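You operate a simulated robot arm through the tools that you are given. There is no shell and no other tool.

The job below is to be done with a simulated robot arm. You get a single attempt, and the scene is never put back.

Task
Close the fitted bag, lift it out and fit the empty one.
Fine: the machine is off and unplugged; old bag into the red tray; shut the head, lock both latches.

Only the result counts: the job must be done as asked and must still hold three seconds after the hand-in. Knocking over, shifting, dropping, spilling or breaking anything else fails it.

Robot
A 7-joint arm with a two-finger parallel gripper, fixed in place. Base frame: the origin is on the floor under the middle of its stand, x ahead of it, y to its left, z up; the work surface is at about z = 0.732. Units: m, rad, N and s.
With the tool pointing down near the work surface it reaches from about 0.44 to 0.9 m from the base axis. Its first joint turns from -2.007 to 2.007 rad. Payload 3.91 kg.
The TCP is the grasp point between the finger pads, 0.03 m short of the fingertips. In the tool frame z runs along the fingers and y along their closing line. Largest opening 0.11 m; finger width 0.02, thickness 0.01; the body of the gripper, 0.048 by 0.112 m, starts 0.055 m behind the TCP.
Orientation is told as [roll, pitch, yaw] about the base's x, y, z axes, in that order, counted from this pose: with the fingers straight down and closing along the base's y, the tool's x points along the base's -x, its y along +y and its z along -z.

Tools
- The arm moves only by the tool apply_moves. Its argument "plan" is a list of rows, each a list of 6 numbers: the shift along the base's x, y, z in m, then the turn, a rotation vector about the base's x, y, z in rad. In form: [[dx, dy, dz, rx, ry, rz], ...]. A call has 1 to 20 rows; each row shifts and turns the commanded pose from where the row before left it. "claw" is the finger opening in m, from 0 to 0.11, set as the call begins (left out, the last holds). Each row takes 0.2 s and may step no farther than 0.05 m and 0.15 rad from the row before; otherwise, or with a gripper value out of range, the whole call is refused. Where a pose cannot be reached the arm comes as near as it can. A force on the tool above 90 N (or 10 N above the force at the start of the call, whichever is more), or a blocked arm, ends the call early, and 0.2 s more pass. Each finger travels about 0.153 m/s and halts on what it meets, pressing with about 29 N; the grip force reading is that of the motor and also rises with nothing between the fingers. The clock runs only during rows and for 0.2 s after the last one: add rows that do not move to give the fingers time. The reply holds the time, the measured pose of the TCP, the force on the tool along the base axes, the opening and the grip force, in the units named above and with some noise, with the torque about the TCP (base axes, N m) and any sound that the robot's microphone picked up, and new pictures: "views" is both (left out), scene, wrist or none.
- Cameras (640 x 400 px; columns grow to the right, rows downward): "scene" is fixed at [0.0502, 0.5015, 1.3429]; the picture's right is [-0.50, -0.87, 0.00], its down [-0.33, 0.19, -0.93] and it looks along [0.81, -0.46, -0.38] (base axes); focal length 214 px, centre (320, 200). "wrist" rides on the gripper at [0.072, 0.017, -0.103] in the tool frame; the picture's right is [-0.23, 0.97, 0.00], its down [-0.76, -0.18, -0.62] and it looks along [-0.61, -0.14, 0.78] (tool axes); focal length 222 px, centre (320, 200). There is no depth. A picture from a camera that has moved, and an enlarged one, comes with that camera's place and axes in the base frame and with its lens.
- raise_lower(by): slides the trunk up (or, below 0, down) by that many m; the arm rides with it, the base frame stays. It gives what a move gives, with no picture.
- inspect(camera, box): a new picture of the part [left, top, right, bottom] of that camera's present view, enlarged. No time passes.
- finish_job(): hands the job in; it is judged then, once.

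Nothing tells you positions but the pictures and the camera data. Unless the task says otherwise, let go and move clear before handing in.

The tools are called after ">>>" as a command line: name --pt "numbers of a row" for each row, then --argument value for the rest, lists and objects as JSON in quotes. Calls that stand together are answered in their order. apply_moves: Moves the arm, as the interface text tells. Its arguments: {"type":"object","properties":{"plan":{"type":"array"},"claw":{"type":"number"},"views":{"type":"string","enum":["both","scene","wrist","none"]}},"required":["plan"]} The other tools are called the same way: raise_lower (by) moves the trunk up or down; inspect (camera, box) takes an enlarged picture of a part of a camera's view; finish_job () hands the job in.

At the start:

```text
time: 0.0
tool_pos: [0.6648, 0.0427, 1.4514]
orientation: [0.0, 0.0, 0.001]
ft_force: [1.2, 1.0, 0.7]
wrist_torque: [0.01, 0.04, 0.01]
width: 0.1102
finger_force: 0.0
trunk travel left (down, up): [-0.725, 0.265]
```

scene: 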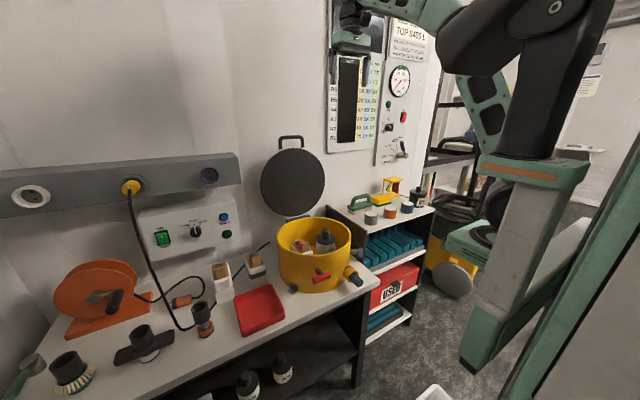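
wrist: 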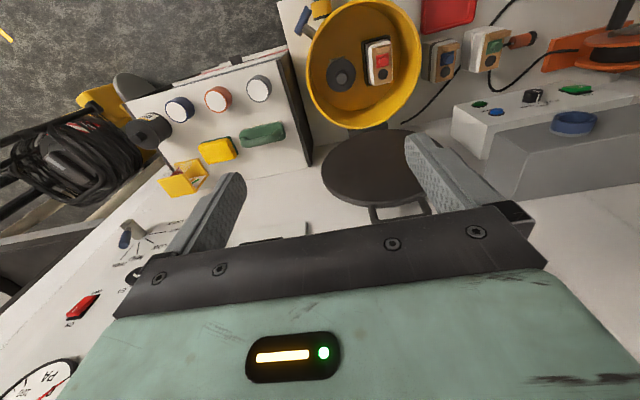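

I see a yellow open vacuum drum with its grey lid (the head) hinged open behind it, a red tray to its left, and small packages on the bench. I'll zoom in before moving.

>>> inspect --camera "scene" --box '[240, 120, 400, 310]'

>>> inspect --camera "scene" --box '[120, 230, 300, 350]'

>>> inspect --camera "wrist" --box '[280, 0, 560, 175]'

>>> inspect --camera "scene" --box '[270, 200, 370, 300]'

```text
2.11 times, centred on (320, 215) of scene
camera zoom: at [0.0502, 0.5015, 1.3429], right [-0.5, -0.87, 0.0], down [-0.33, 0.19, -0.93], along [0.81, -0.46, -0.38], focal length 452 px, centre (320, 168)
```

zoom: 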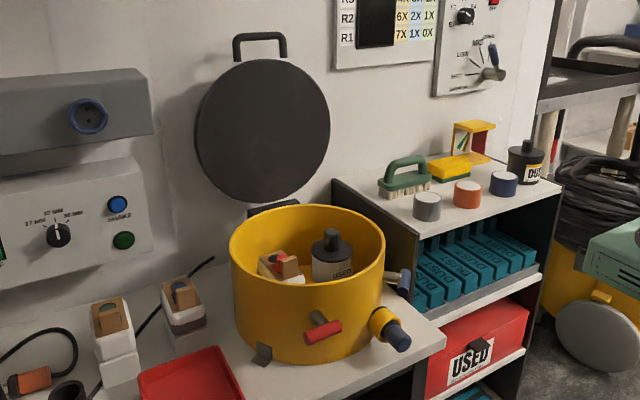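

```text
3.33 times, centred on (210, 290) of scene
camera zoom: at [0.0502, 0.5015, 1.3429], right [-0.5, -0.87, 0.0], down [-0.33, 0.19, -0.93], along [0.81, -0.46, -0.38], focal length 715 px, centre (687, -100)
```

zoom: 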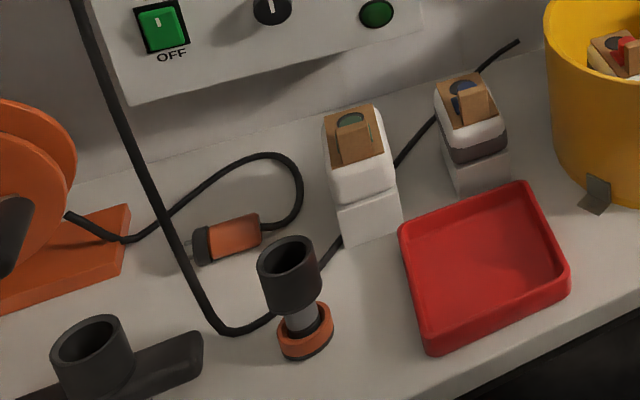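

```text
2.29 times, centred on (420, 88) of wrist
camera zoom: at [0.5939, 0.0595, 1.5546], right [0.23, 0.97, 0.0], down [0.76, -0.18, 0.62], along [0.61, -0.14, -0.78], focal length 508 px, centre (91, 457)
```

zoom: 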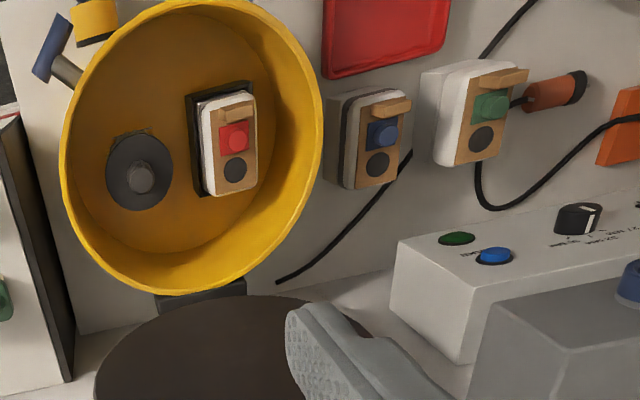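

```text
4.00 times, centred on (320, 250) of scene
camera zoom: at [0.0502, 0.5015, 1.3429], right [-0.5, -0.87, 0.0], down [-0.33, 0.19, -0.93], along [0.81, -0.46, -0.38], focal length 858 px, centre (320, 0)
```

zoom: 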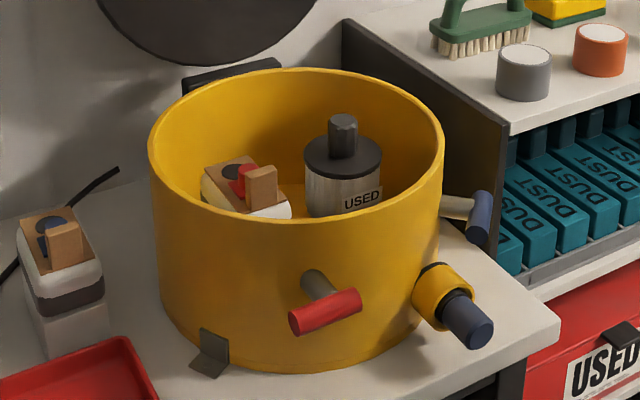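

The drum holds a fitted bag with a red slide. Two spare bags (blue slide and green slide) stand beside the red tray, so I'm zooming in to tell which is empty, and to check the latches and the power cable.

>>> inspect --camera "scene" --box '[200, 240, 280, 300]'

>>> inspect --camera "wrist" --box '[350, 20, 430, 95]'

>>> inspect --camera "wrist" --box '[415, 15, 525, 95]'

>>> inspect --camera "scene" --box '[0, 140, 250, 260]'

>>> inspect --camera "scene" --box '[60, 250, 220, 380]'

>>> inspect --camera "scene" --box '[320, 60, 430, 180]'

>>> inspect --camera "scene" --box '[340, 170, 450, 340]'

```text
6.67 times, centred on (240, 270) of scene
camera zoom: at [0.0502, 0.5015, 1.3429], right [-0.5, -0.87, 0.0], down [-0.33, 0.19, -0.93], along [0.81, -0.46, -0.38], focal length 1430 px, centre (853, -267)
```

zoom: 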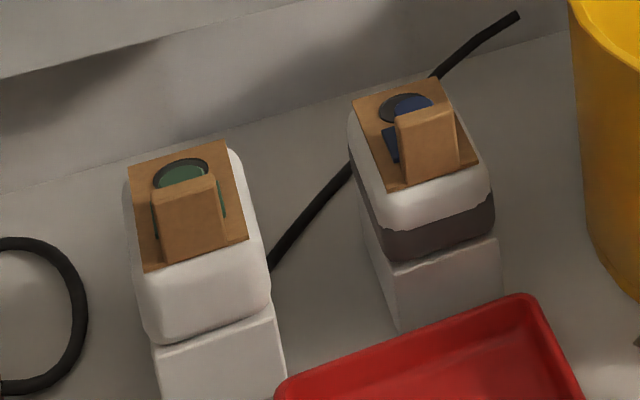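

```text
5.33 times, centred on (390, 58) of wrist
camera zoom: at [0.5939, 0.0595, 1.5546], right [0.23, 0.97, 0.0], down [0.76, -0.18, 0.62], along [0.61, -0.14, -0.78], focal length 1185 px, centre (-53, 960)
```

zoom: 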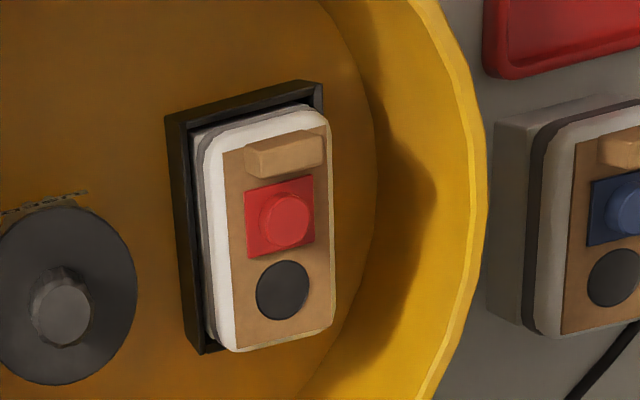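

```text
5.00 times, centred on (470, 55) of wrist
camera zoom: at [0.5939, 0.0595, 1.5546], right [0.23, 0.97, 0.0], down [0.76, -0.18, 0.62], along [0.61, -0.14, -0.78], focal length 1111 px, centre (-430, 925)
```

zoom: 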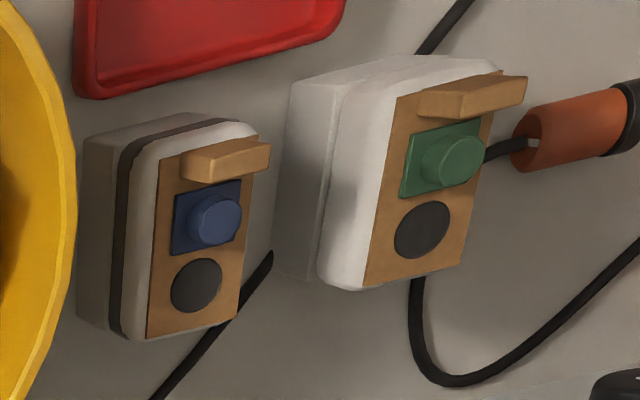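

```text
2.56 times, centred on (125, 200) of scene
camera zoom: at [0.0502, 0.5015, 1.3429], right [-0.5, -0.87, 0.0], down [-0.33, 0.19, -0.93], along [0.81, -0.46, -0.38], focal length 549 px, centre (819, 200)
```

zoom: 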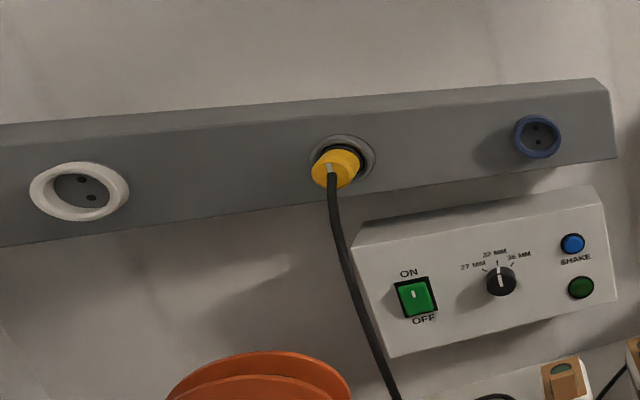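

```text
3.08 times, centred on (140, 315) of scene
camera zoom: at [0.0502, 0.5015, 1.3429], right [-0.5, -0.87, 0.0], down [-0.33, 0.19, -0.93], along [0.81, -0.46, -0.38], focal length 660 px, centre (874, -154)
```

zoom: 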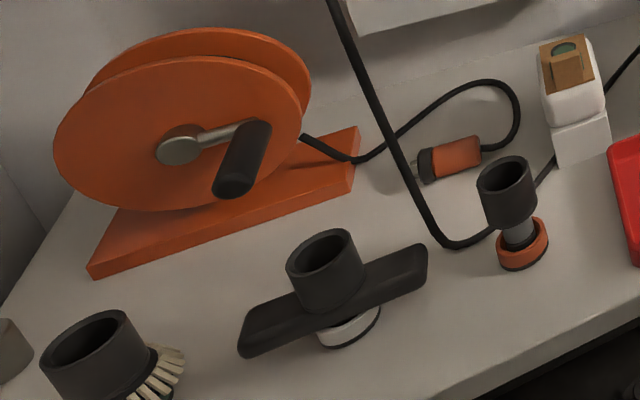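

```text
3.33 times, centred on (375, 120) of scene
camera zoom: at [0.0502, 0.5015, 1.3429], right [-0.5, -0.87, 0.0], down [-0.33, 0.19, -0.93], along [0.81, -0.46, -0.38], focal length 715 px, centre (137, 467)
```

zoom: 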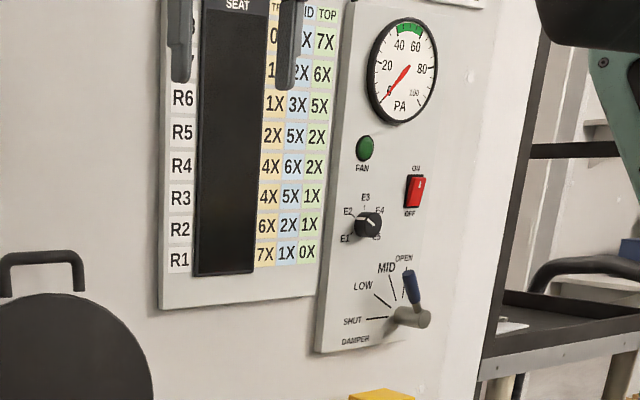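

```text
2.35 times, centred on (395, 255) of scene
camera zoom: at [0.0502, 0.5015, 1.3429], right [-0.5, -0.87, 0.0], down [-0.33, 0.19, -0.93], along [0.81, -0.46, -0.38], focal length 505 px, centre (144, 71)
```

zoom: 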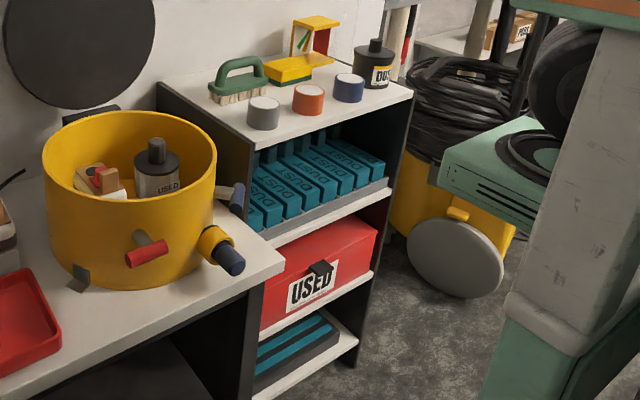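

The green-slide bag is plain white all round. The blue one has a dark band low down, like dust inside, and the fitted one seems to have the same. I'll bring the wrist camera over the drum for a closer look.

>>> apply_moves --pt "-0.03 0.02 -0.04 0 0 0" --pt "-0.03 0.02 -0.04 0 0 0" --pt "-0.03 0.02 -0.04 0 0 0" --pt "-0.03 0.02 -0.04 0 0 0" --pt "-0.03 0.02 -0.04 0 0 0" --pt "-0.02 0.02 -0.04 0 0 0"

```text
refused: row 1 steps farther than a row can; nothing moved
```

That row was too long, so I'm repeating the same approach to a viewpoint in front of the drum in shorter steps.

>>> apply_moves --pt "-0.025 0.018 -0.037 0 0 0" --pt "-0.025 0.018 -0.037 0 0 0" --pt "-0.025 0.018 -0.037 0 0 0" --pt "-0.025 0.018 -0.037 0 0 0" --pt "-0.025 0.018 -0.037 0 0 0" --pt "-0.025 0.018 -0.037 0 0 0" --pt "-0.02 0.01 -0.037 0 0 0"

```text
time: 1.6
tool_pos: [0.4964, 0.1596, 1.1928]
orientation: [0.0, -0.001, 0.0]
ft_force: [-0.3, 0.2, 0.8]
wrist_torque: [0.0, -0.02, -0.03]
width: 0.1099
finger_force: 0.1
trunk travel left (down, up): [-0.725, 0.265]
camera wrist: at [0.4241, 0.1768, 1.2958], right [0.23, 0.97, 0.0], down [0.76, -0.18, 0.62], along [0.61, -0.14, -0.78], focal length 222 px, centre (320, 200)
```

scene: 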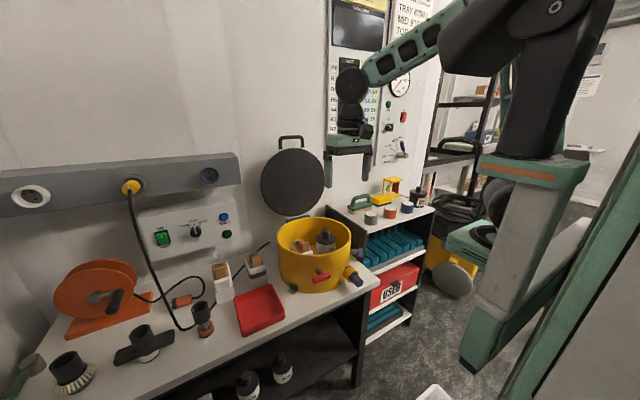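
wrist: 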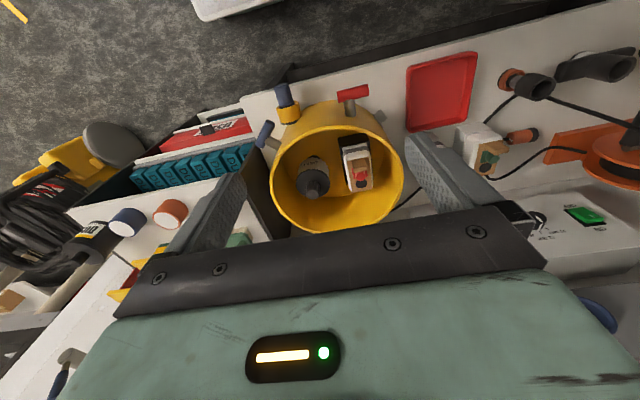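

The wrist camera now sees into the drum, with both handles, the tray and the spare bags in view. I'm zooming in for detail.

>>> inspect --camera "wrist" --box '[240, 80, 420, 240]'

>>> inspect --camera "wrist" --box '[330, 130, 390, 200]'

>>> inspect --camera "wrist" --box '[400, 40, 560, 220]'

>>> inspect --camera "wrist" --box '[250, 75, 400, 160]'

```text
2.50 times, centred on (330, 160) of wrist
camera zoom: at [0.4241, 0.1768, 1.2958], right [0.23, 0.97, 0.0], down [0.76, -0.18, 0.62], along [0.61, -0.14, -0.78], focal length 555 px, centre (295, 300)
```

zoom: 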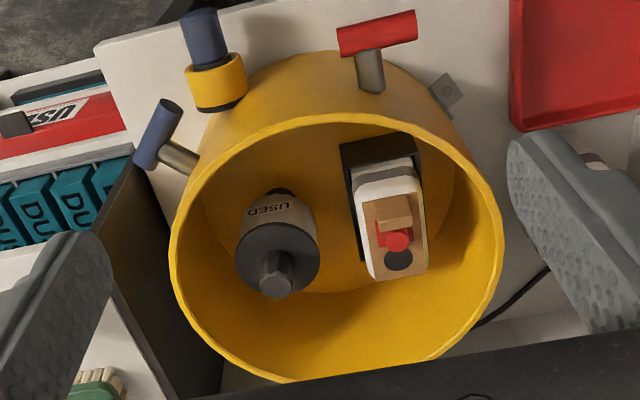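

```text
5.71 times, centred on (360, 165) of wrist
camera zoom: at [0.4241, 0.1768, 1.2958], right [0.23, 0.97, 0.0], down [0.76, -0.18, 0.62], along [0.61, -0.14, -0.78], focal length 1269 px, centre (91, 400)
```

zoom: 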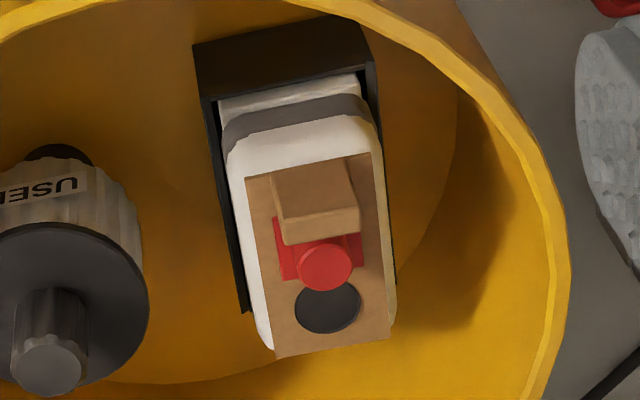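

```text
2.22 times, centred on (480, 130) of wrist
camera zoom: at [0.4241, 0.1768, 1.2958], right [0.23, 0.97, 0.0], down [0.76, -0.18, 0.62], along [0.61, -0.14, -0.78], focal length 494 px, centre (-36, 356)
```

zoom: 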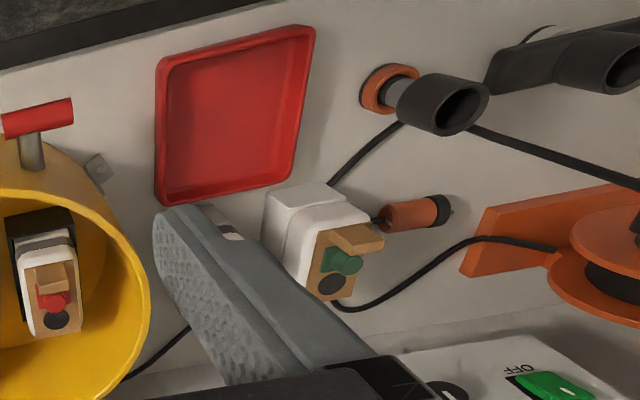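

```text
4.27 times, centred on (325, 118) of wrist
camera zoom: at [0.4241, 0.1768, 1.2958], right [0.23, 0.97, 0.0], down [0.76, -0.18, 0.62], along [0.61, -0.14, -0.78], focal length 948 px, centre (299, 552)
```

zoom: 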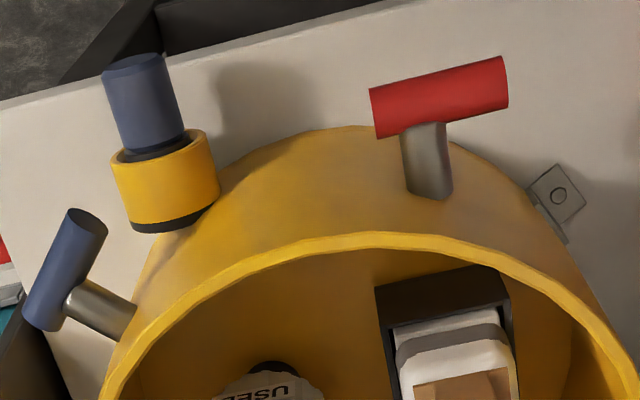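

Each latch looks like a T-handle: the red one is on the drum's near side and the blue one on its right front, both sticking straight out. I'll come lower in front of them for a better view.

>>> apply_moves --pt "-0.01 0.005 -0.045 0 0 0" --pt "-0.01 0.005 -0.045 0 0 0" --pt "-0.01 0.005 -0.045 0 0 0" --pt "-0.005 0.005 -0.03 0 0 0"

>>> inspect --camera "wrist" --box '[200, 0, 440, 150]'

>>> inspect --camera "wrist" --box '[320, 60, 480, 200]'

>>> inspect --camera "scene" --box '[250, 125, 340, 225]'

```text
time: 2.6
tool_pos: [0.4601, 0.179, 1.0271]
orientation: [-0.001, 0.0, -0.001]
ft_force: [0.8, 0.2, -1.2]
wrist_torque: [0.01, 0.01, -0.01]
width: 0.1101
finger_force: 0.0
trunk travel left (down, up): [-0.725, 0.265]
camera wrist: at [0.389, 0.1971, 1.1309], right [0.23, 0.97, 0.0], down [0.76, -0.18, 0.62], along [0.61, -0.14, -0.78], focal length 222 px, centre (320, 200)
```

scene: 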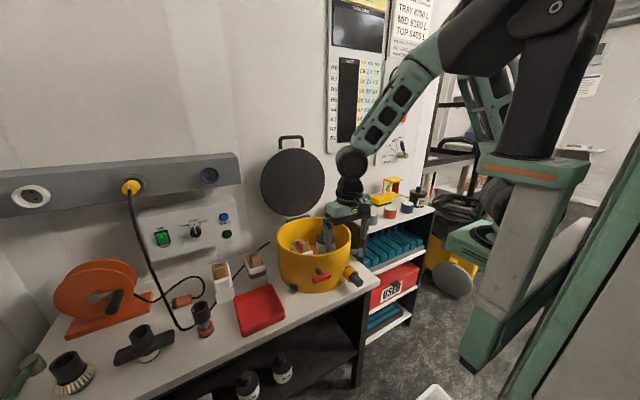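
wrist: 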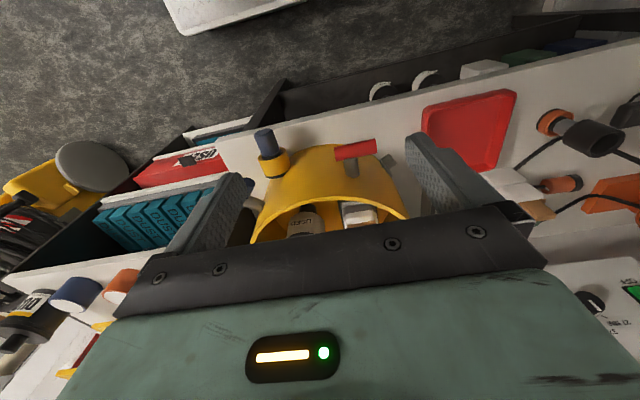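

```text
2.67 times, centred on (320, 75) of wrist
camera zoom: at [0.389, 0.1971, 1.1309], right [0.23, 0.97, 0.0], down [0.76, -0.18, 0.62], along [0.61, -0.14, -0.78], focal length 592 px, centre (320, 533)
```

zoom: 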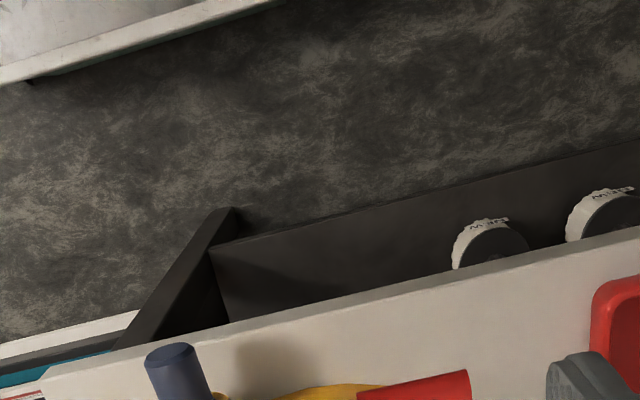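

```text
2.86 times, centred on (400, 130) of wrist
camera zoom: at [0.389, 0.1971, 1.1309], right [0.23, 0.97, 0.0], down [0.76, -0.18, 0.62], along [0.61, -0.14, -0.78], focal length 635 px, centre (91, 400)
```

zoom: 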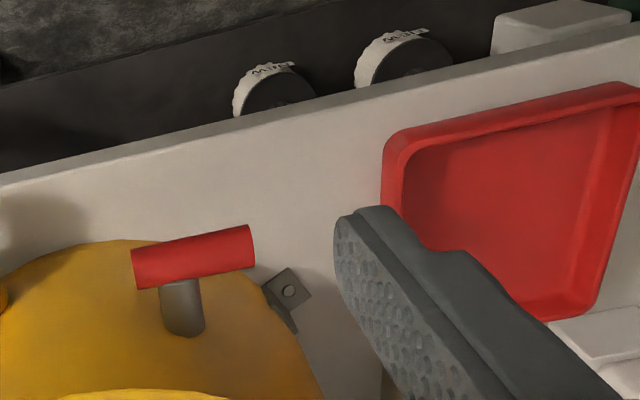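

```text
4.00 times, centred on (295, 175) of scene
camera zoom: at [0.0502, 0.5015, 1.3429], right [-0.5, -0.87, 0.0], down [-0.33, 0.19, -0.93], along [0.81, -0.46, -0.38], focal length 858 px, centre (420, 300)
```

zoom: 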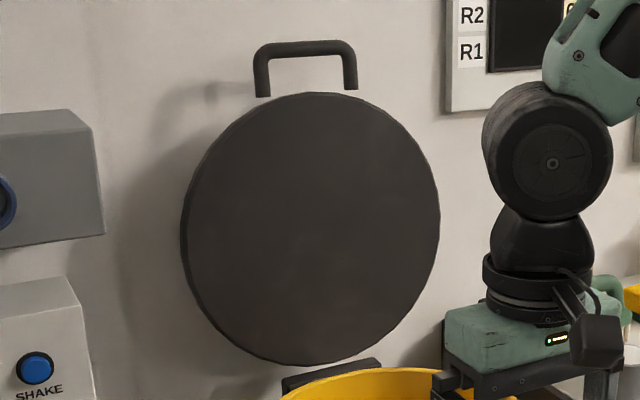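

The lid (head) stands open at the back, its U-handle at about (0.905, 0.15, 1.25), with the wall close behind it. I take the fitted bag's red knob to be near (0.73, 0.21, 0.84). I'm moving above the drum for a precise look at the bag and its seat.

>>> apply_moves --pt "0.02 0.004 0.03 0 0 0" --pt "0.03 0.005 0.02 0 0 0" --pt "0.035 0.006 0.01 0 0 0" --pt "0.035 0.006 0.0 0 0 0" --pt "0 0 0 0 0 0" --views "wrist"

>>> inspect --camera "wrist" --box '[300, 110, 420, 210]'

>>> inspect --camera "wrist" --box '[240, 60, 440, 210]'

```text
time: 3.8
tool_pos: [0.5796, 0.2011, 1.087]
orientation: [0.001, -0.001, 0.0]
ft_force: [0.1, -0.1, 0.1]
wrist_torque: [-0.01, -0.01, -0.01]
width: 0.1099
finger_force: 0.1
trunk travel left (down, up): [-0.725, 0.265]
camera wrist: at [0.5088, 0.2181, 1.191], right [0.23, 0.97, 0.0], down [0.76, -0.18, 0.62], along [0.61, -0.14, -0.78], focal length 222 px, centre (320, 200)
```

wrist: 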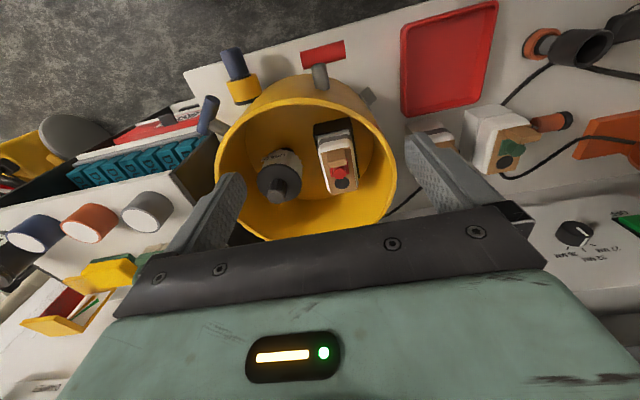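

```text
4.00 times, centred on (360, 160) of wrist
camera zoom: at [0.5088, 0.2181, 1.191], right [0.23, 0.97, 0.0], down [0.76, -0.18, 0.62], along [0.61, -0.14, -0.78], focal length 888 px, centre (160, 360)
```

zoom: 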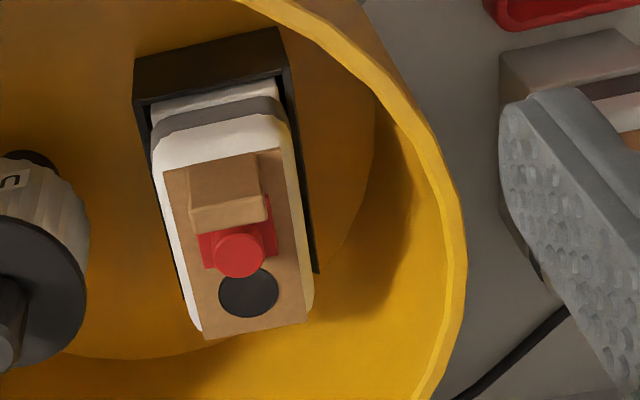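

```text
2.67 times, centred on (340, 135) of wrist
camera zoom: at [0.5088, 0.2181, 1.191], right [0.23, 0.97, 0.0], down [0.76, -0.18, 0.62], along [0.61, -0.14, -0.78], focal length 592 px, centre (267, 373)
```

zoom: 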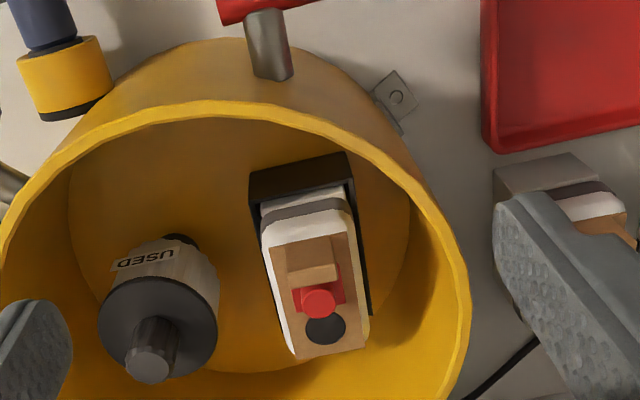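

I can now size up the fitted bag:

| Part | Position (m) |
|---|---|
| Collar | x 0.683–0.777, y 0.179–0.231, z about 0.838 |
| Cardboard tab | about x = 0.69 |
| Red slide knob | about (0.716, 0.204) |
| Open hole | about x = 0.754 |

Next I go over the knob, with the fingers narrowed, and check the alignment.

>>> apply_moves --pt "0.045 0.001 0 0 0 0" --pt "0.045 0.001 0 0 0 0" --pt "0.046 0.001 -0.01 0 0 0" --pt "0 0 -0.047 0 0 0" --pt "0 0 -0.03 0 0 0" --pt "0 0 0 0 0 0" --claw 0.05

>>> inspect --camera "wrist" --box '[240, 60, 400, 200]'

>>> inspect --camera "scene" --box '[270, 130, 370, 300]'

```text
time: 5.2
tool_pos: [0.7164, 0.205, 0.999]
orientation: [0.001, 0.0, -0.001]
ft_force: [-0.5, 0.5, 0.1]
wrist_torque: [-0.01, 0.01, 0.03]
width: 0.0503
finger_force: 0.1
trunk travel left (down, up): [-0.725, 0.265]
camera wrist: at [0.6441, 0.2209, 1.1032], right [0.23, 0.97, 0.0], down [0.76, -0.18, 0.62], along [0.61, -0.14, -0.78], focal length 222 px, centre (320, 200)
```

scene: 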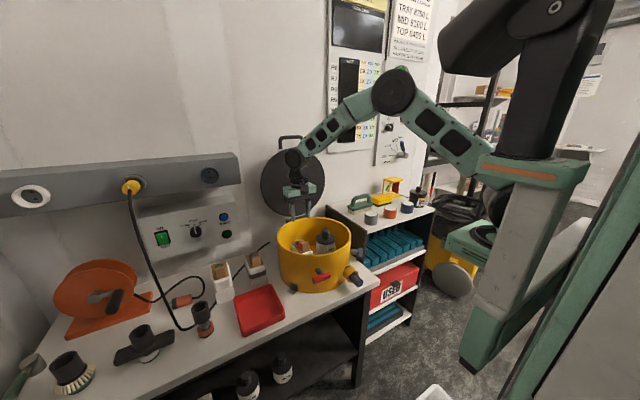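
wrist: 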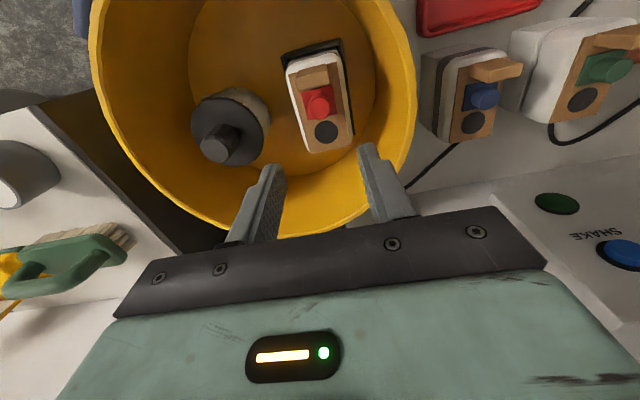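

```text
2.86 times, centred on (320, 130) of wrist
camera zoom: at [0.6441, 0.2209, 1.1032], right [0.23, 0.97, 0.0], down [0.76, -0.18, 0.62], along [0.61, -0.14, -0.78], focal length 635 px, centre (320, 400)
```

zoom: 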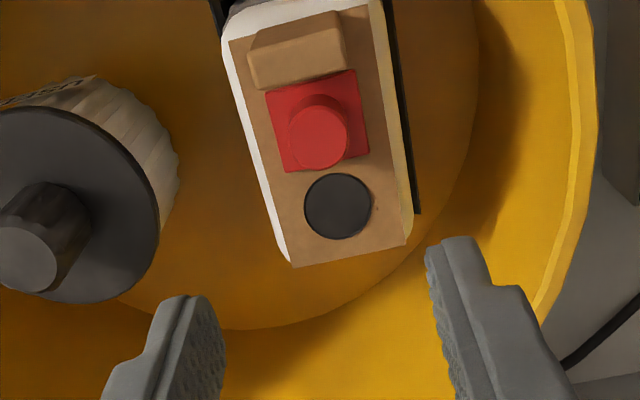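

```text
2.35 times, centred on (320, 215) of scene
camera zoom: at [0.0502, 0.5015, 1.3429], right [-0.5, -0.87, 0.0], down [-0.33, 0.19, -0.93], along [0.81, -0.46, -0.38], focal length 505 px, centre (320, 165)
```

zoom: 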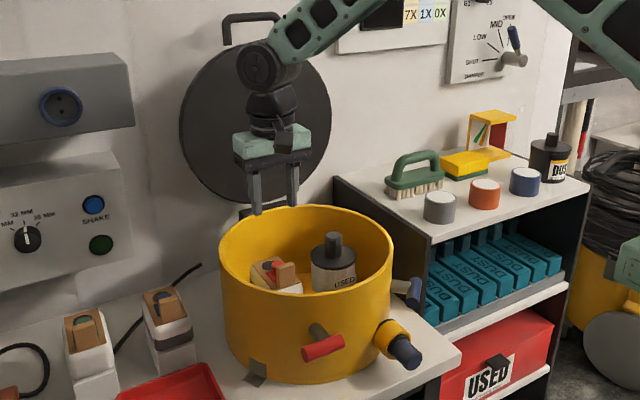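

The knob centre works out at (0.713, 0.204), with the hole 36 mm beyond it. I'll descend astride the knob with the fingers open.

>>> apply_moves --pt "-0.003 -0.001 -0.04 0 0 0" --pt "0 0 -0.035 0 0 0" --pt "0 0 -0.025 0 0 0" --pt "0 0 -0.015 0 0 0" --pt "0 0 0 0 0 0"

>>> inspect --camera "wrist" --box '[240, 60, 400, 200]'

>>> inspect --camera "scene" --box '[270, 180, 350, 300]'

```text
time: 6.4
tool_pos: [0.7135, 0.2026, 0.8862]
orientation: [0.0, -0.001, 0.0]
ft_force: [-0.4, -0.4, 0.8]
wrist_torque: [0.0, -0.01, -0.02]
width: 0.0501
finger_force: 0.2
trunk travel left (down, up): [-0.725, 0.265]
camera wrist: at [0.6418, 0.2203, 0.9892], right [0.23, 0.97, 0.0], down [0.76, -0.18, 0.62], along [0.61, -0.14, -0.78], focal length 222 px, centre (320, 200)
```

scene: 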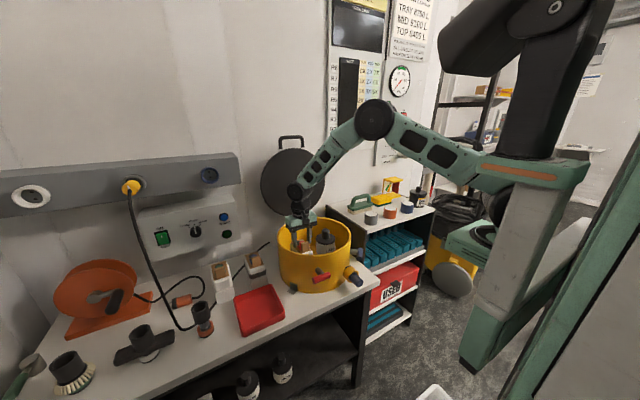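
wrist: 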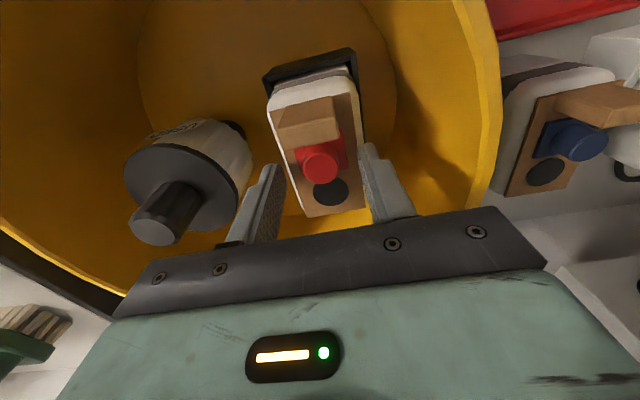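

```text
2.86 times, centred on (320, 130) of wrist
camera zoom: at [0.6418, 0.2203, 0.9892], right [0.23, 0.97, 0.0], down [0.76, -0.18, 0.62], along [0.61, -0.14, -0.78], focal length 635 px, centre (320, 400)
```

zoom: 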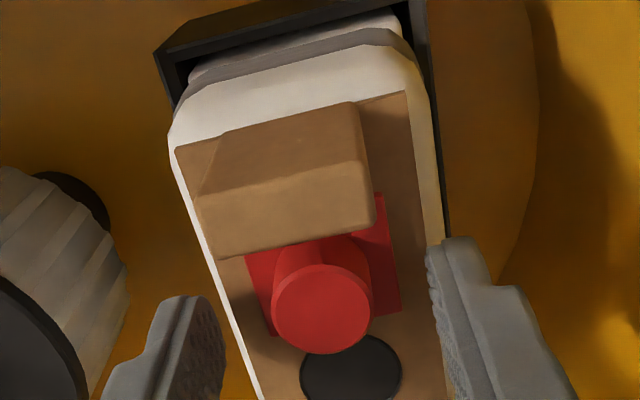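

```text
3.33 times, centred on (310, 240) of scene
camera zoom: at [0.0502, 0.5015, 1.3429], right [-0.5, -0.87, 0.0], down [-0.33, 0.19, -0.93], along [0.81, -0.46, -0.38], focal length 715 px, centre (353, 67)
```

zoom: 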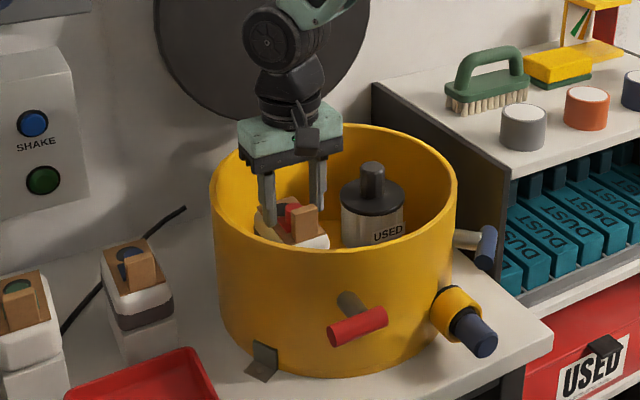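

The knob is centred between the fingers. I'll go down 9 mm more and pinch it.

>>> apply_moves --pt "0.0 0.001 -0.009 0 0 0" --pt "0 0 0 0 0 0" --views "wrist"

>>> apply_moves --pt "0 0 0 0 0 0" --pt "0 0 0 0 0 0" --claw 0.0 --views "wrist"

>>> inspect --camera "wrist" --box '[240, 60, 400, 200]'

```text
time: 7.0
tool_pos: [0.714, 0.2039, 0.8773]
orientation: [-0.002, -0.001, 0.0]
ft_force: [0.5, 0.2, 1.9]
wrist_torque: [-0.02, -0.04, 0.02]
width: 0.0503
finger_force: 0.1
trunk travel left (down, up): [-0.725, 0.265]
camera wrist: at [0.642, 0.2212, 0.9805], right [0.23, 0.97, 0.0], down [0.76, -0.18, 0.62], along [0.61, -0.14, -0.78], focal length 222 px, centre (320, 200)
```

wrist: 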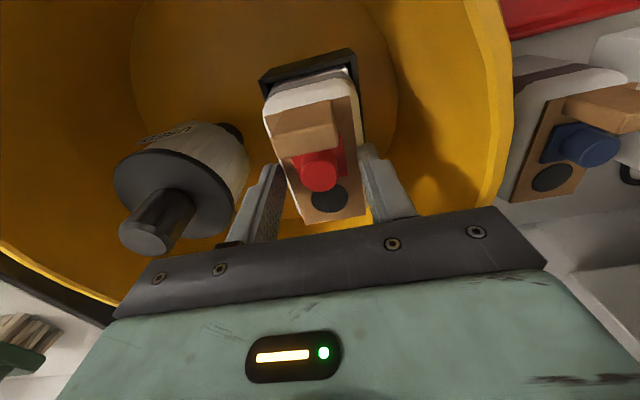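

```text
time: 7.6
tool_pos: [0.7146, 0.2044, 0.8771]
orientation: [0.003, -0.001, 0.0]
ft_force: [0.9, 5.1, 3.0]
wrist_torque: [0.14, -0.07, -0.03]
width: 0.0329
finger_force: 29.0
trunk travel left (down, up): [-0.725, 0.265]
camera wrist: at [0.6419, 0.2218, 0.9808], right [0.23, 0.97, 0.0], down [0.76, -0.18, 0.62], along [0.61, -0.14, -0.78], focal length 222 px, centre (320, 200)
```

wrist: 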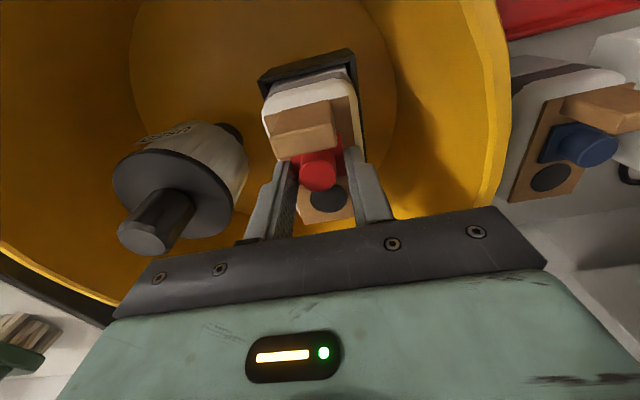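

```text
2.86 times, centred on (320, 130) of wrist
camera zoom: at [0.6419, 0.2218, 0.9808], right [0.23, 0.97, 0.0], down [0.76, -0.18, 0.62], along [0.61, -0.14, -0.78], focal length 635 px, centre (320, 400)
```

zoom: 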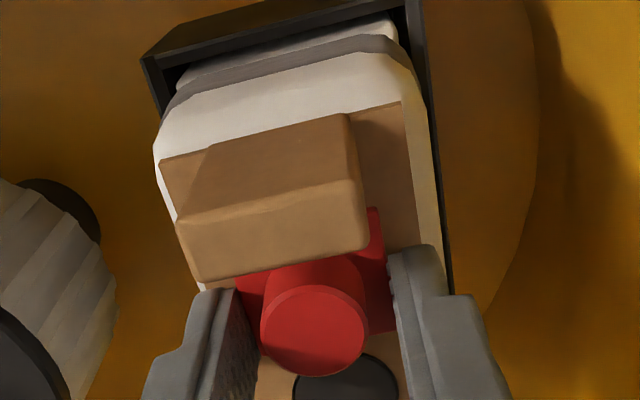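

The fingers stopped at 33 mm, which is about the width of the red slide plate rather than the 22 mm knob, so they seem to hold the slide itself. I'll move a small step in +x and check that it slides.

>>> apply_moves --pt "0.004 0 0 0 0 0" --pt "0.004 0 0 0 0 0" --pt "0.004 0 0 0 0 0" --views "wrist"

>>> inspect --camera "wrist" --box '[240, 60, 400, 200]'

```text
time: 8.4
tool_pos: [0.725, 0.2051, 0.8774]
orientation: [0.003, -0.001, 0.0]
ft_force: [-0.1, 4.6, 11.3]
wrist_torque: [0.18, 0.45, 0.05]
width: 0.0332
finger_force: 28.7
trunk travel left (down, up): [-0.725, 0.265]
camera wrist: at [0.6541, 0.2218, 0.9807], right [0.23, 0.97, 0.0], down [0.76, -0.18, 0.62], along [0.61, -0.14, -0.78], focal length 222 px, centre (320, 200)
```

wrist: 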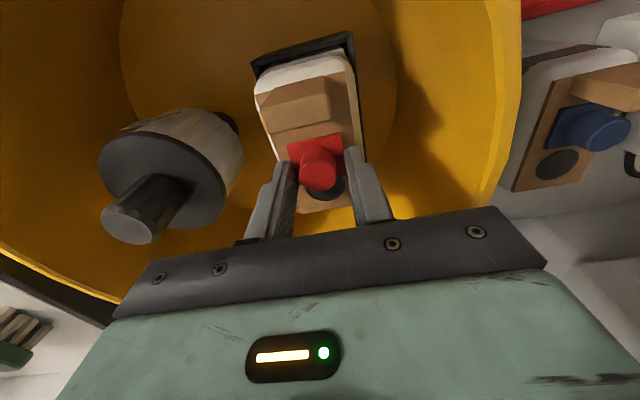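

```text
2.86 times, centred on (320, 130) of wrist
camera zoom: at [0.6541, 0.2218, 0.9807], right [0.23, 0.97, 0.0], down [0.76, -0.18, 0.62], along [0.61, -0.14, -0.78], focal length 635 px, centre (320, 400)
```

zoom: 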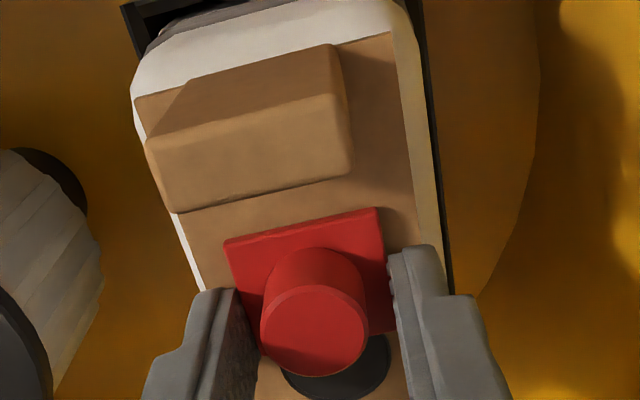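

The slide moves with the fingers and the bag stays put. I'll keep sliding until it covers the hole.

>>> apply_moves --pt "0.005 0 0 0 0 0" --pt "0.005 0 0 0 0 0" --pt "0.005 0 0 0 0 0" --pt "0.005 0 0 0 0 0" --views "wrist"

>>> inspect --camera "wrist" --box '[240, 60, 400, 200]'

```text
time: 9.4
tool_pos: [0.7445, 0.2042, 0.8771]
orientation: [0.0, -0.003, 0.001]
ft_force: [1.1, 4.9, 17.3]
wrist_torque: [0.18, 0.31, 0.0]
width: 0.0329
finger_force: 28.7
trunk travel left (down, up): [-0.725, 0.265]
camera wrist: at [0.674, 0.2218, 0.9805], right [0.23, 0.97, 0.0], down [0.76, -0.18, 0.62], along [0.61, -0.14, -0.78], focal length 222 px, centre (320, 200)
```

wrist: 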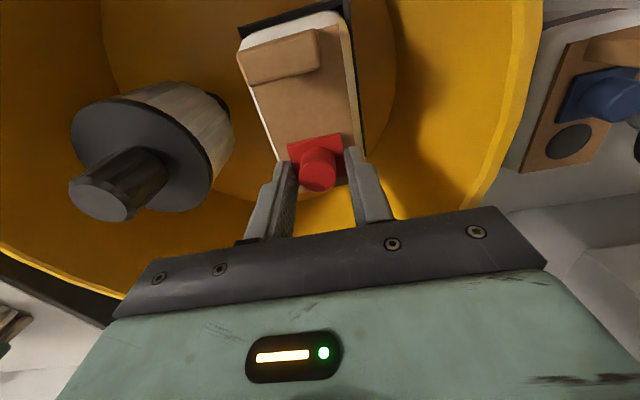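

```text
2.86 times, centred on (320, 130) of wrist
camera zoom: at [0.674, 0.2218, 0.9805], right [0.23, 0.97, 0.0], down [0.76, -0.18, 0.62], along [0.61, -0.14, -0.78], focal length 635 px, centre (320, 400)
```

zoom: 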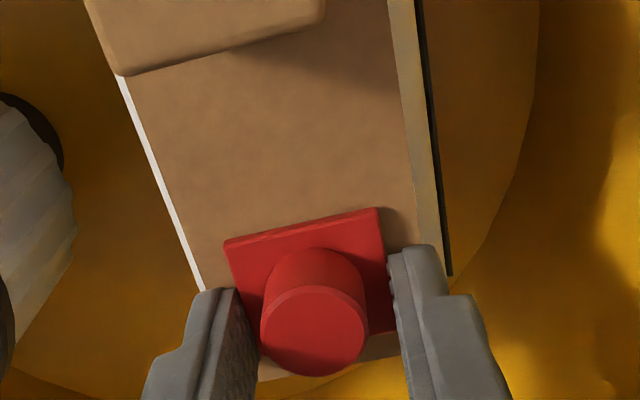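

The hole looks covered. I'll nudge the slide the last few millimetres toward its end stop.

>>> apply_moves --pt "0.003 0 0 0 0 0" --pt "0.003 0 0 0 0 0" --pt "0 0 0 0 0 0" --views "wrist"

>>> inspect --camera "wrist" --box '[240, 60, 400, 200]'

```text
time: 10.2
tool_pos: [0.7465, 0.2054, 0.8768]
orientation: [-0.001, 0.003, 0.002]
ft_force: [-23.7, 0.6, 25.9]
wrist_torque: [0.02, 1.08, 0.09]
width: 0.0328
finger_force: 29.0
trunk travel left (down, up): [-0.725, 0.265]
camera wrist: at [0.6768, 0.222, 0.9807], right [0.23, 0.97, 0.0], down [0.76, -0.18, 0.62], along [0.6, -0.14, -0.78], focal length 222 px, centre (320, 200)
```

wrist: 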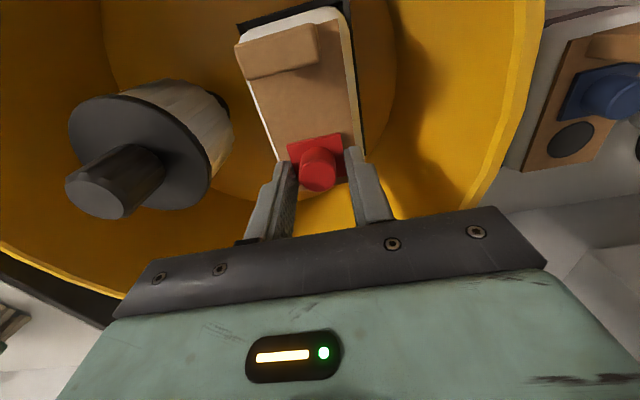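

```text
2.86 times, centred on (320, 130) of wrist
camera zoom: at [0.6768, 0.222, 0.9807], right [0.23, 0.97, 0.0], down [0.76, -0.18, 0.62], along [0.6, -0.14, -0.78], focal length 635 px, centre (320, 400)
```

zoom: 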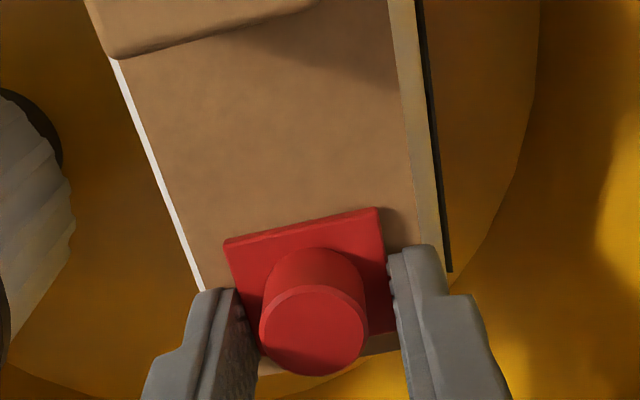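

The slide has hit its end stop and the hole is fully covered, so the old bag is closed. I'll relieve the push, release, and rise to look at the whole bag.

>>> apply_moves --pt "-0.002 0 0 0 0 0" --pt "0 0 0 0 0 0" --views "none"

>>> apply_moves --pt "0 0 0 0 0 0" --pt "0 0 0.02 0 0 0" --pt "0 0 0.04 0 0 0" --pt "-0.02 0 0.04 0 0 0" --pt "0 0 0 0 0 0" --claw 0.06

>>> inspect --camera "wrist" --box '[220, 20, 420, 200]'

```text
time: 10.8
tool_pos: [0.7477, 0.205, 0.8775]
orientation: [0.0, 0.0, -0.001]
ft_force: [-21.3, 2.9, 19.5]
wrist_torque: [0.1, 0.68, -0.01]
width: 0.0331
finger_force: 28.6
trunk travel left (down, up): [-0.725, 0.265]
```

```text
time: 12.0
tool_pos: [0.7295, 0.2038, 0.9765]
orientation: [-0.001, 0.001, 0.0]
ft_force: [0.7, 0.0, 0.4]
wrist_torque: [0.01, 0.0, 0.02]
width: 0.0601
finger_force: 0.1
trunk travel left (down, up): [-0.725, 0.265]
camera wrist: at [0.6584, 0.2212, 1.0808], right [0.23, 0.97, 0.0], down [0.76, -0.18, 0.62], along [0.61, -0.14, -0.78], focal length 222 px, centre (320, 200)
```

scene: 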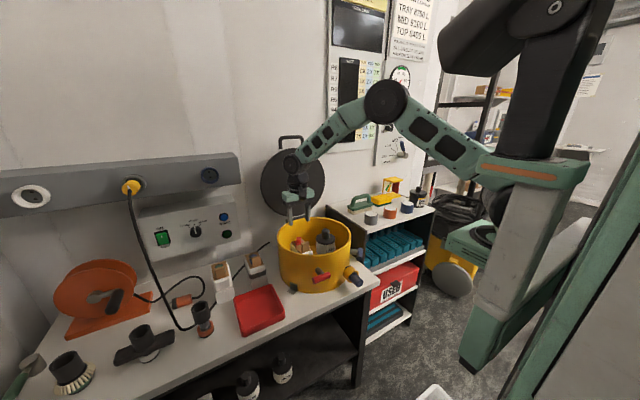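
wrist: 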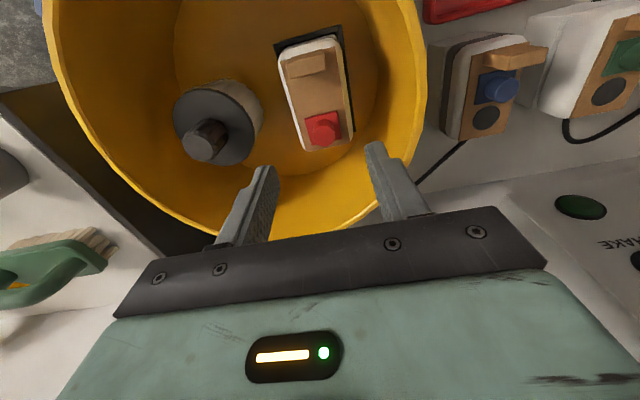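

```text
2.22 times, centred on (320, 110) of wrist
camera zoom: at [0.6584, 0.2212, 1.0808], right [0.23, 0.97, 0.0], down [0.76, -0.18, 0.62], along [0.61, -0.14, -0.78], focal length 494 px, centre (320, 400)
```

zoom: 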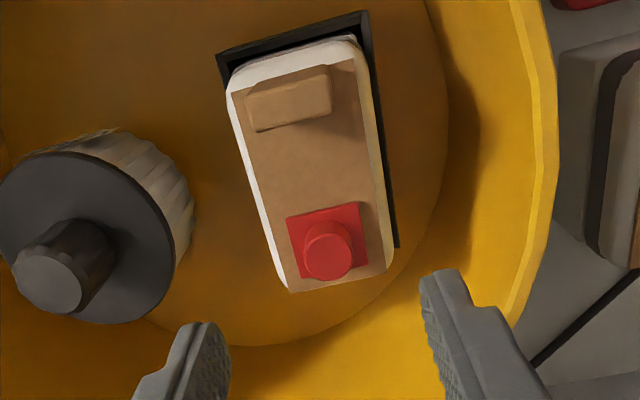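

The bag is closed, and its collar spans x 0.678–0.771 and y 0.179–0.231. I'll take the bag by its body at the centre (0.725, 0.205), which is steadier than the end tab, with the fingers opened to 85 mm.

>>> apply_moves --pt "-0.0045 0.001 -0.04 0 0 0" --pt "0 0 -0.035 0 0 0" --pt "0 0 -0.03 0 0 0" --pt "0 0 -0.0 0 0 0" --claw 0.085 --views "wrist"

>>> inspect --camera "wrist" --box '[200, 20, 440, 220]'

>>> inspect --camera "scene" --box '[270, 180, 350, 300]'

```text
time: 13.0
tool_pos: [0.7242, 0.2053, 0.8712]
orientation: [0.001, 0.001, -0.002]
ft_force: [0.9, -0.3, 0.0]
wrist_torque: [0.02, 0.0, 0.02]
width: 0.0851
finger_force: 0.0
trunk travel left (down, up): [-0.725, 0.265]
camera wrist: at [0.6528, 0.2221, 0.9751], right [0.23, 0.97, 0.0], down [0.76, -0.18, 0.62], along [0.61, -0.14, -0.78], focal length 222 px, centre (320, 200)
```

wrist: 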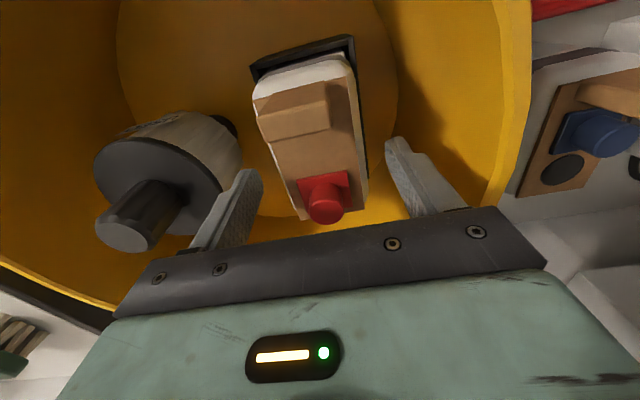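

```text
2.00 times, centred on (320, 120) of wrist
camera zoom: at [0.6528, 0.2221, 0.9751], right [0.23, 0.97, 0.0], down [0.76, -0.18, 0.62], along [0.61, -0.14, -0.78], focal length 444 px, centre (320, 360)
```

zoom: 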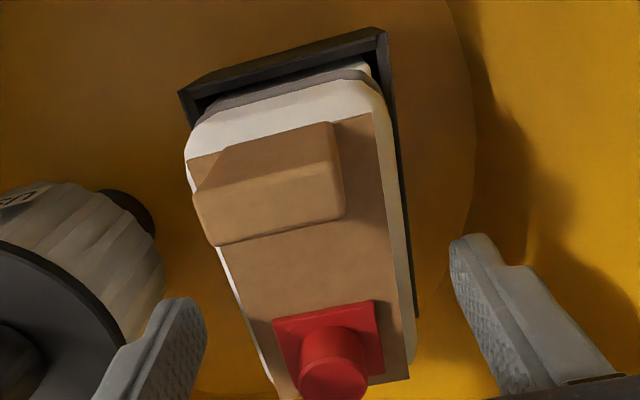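

```text
3.33 times, centred on (310, 240) of scene
camera zoom: at [0.0502, 0.5015, 1.3429], right [-0.5, -0.87, 0.0], down [-0.33, 0.19, -0.93], along [0.81, -0.46, -0.38], focal length 715 px, centre (353, 67)
```

zoom: 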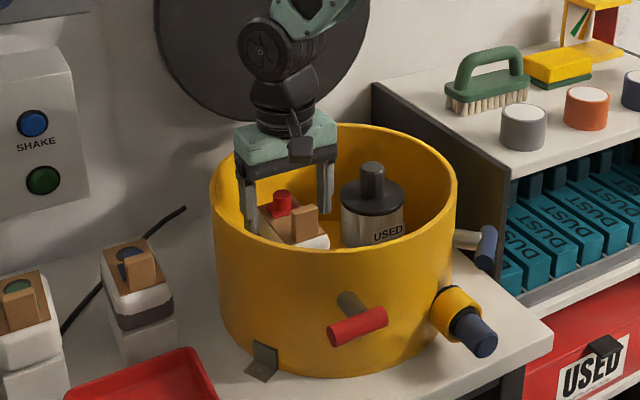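

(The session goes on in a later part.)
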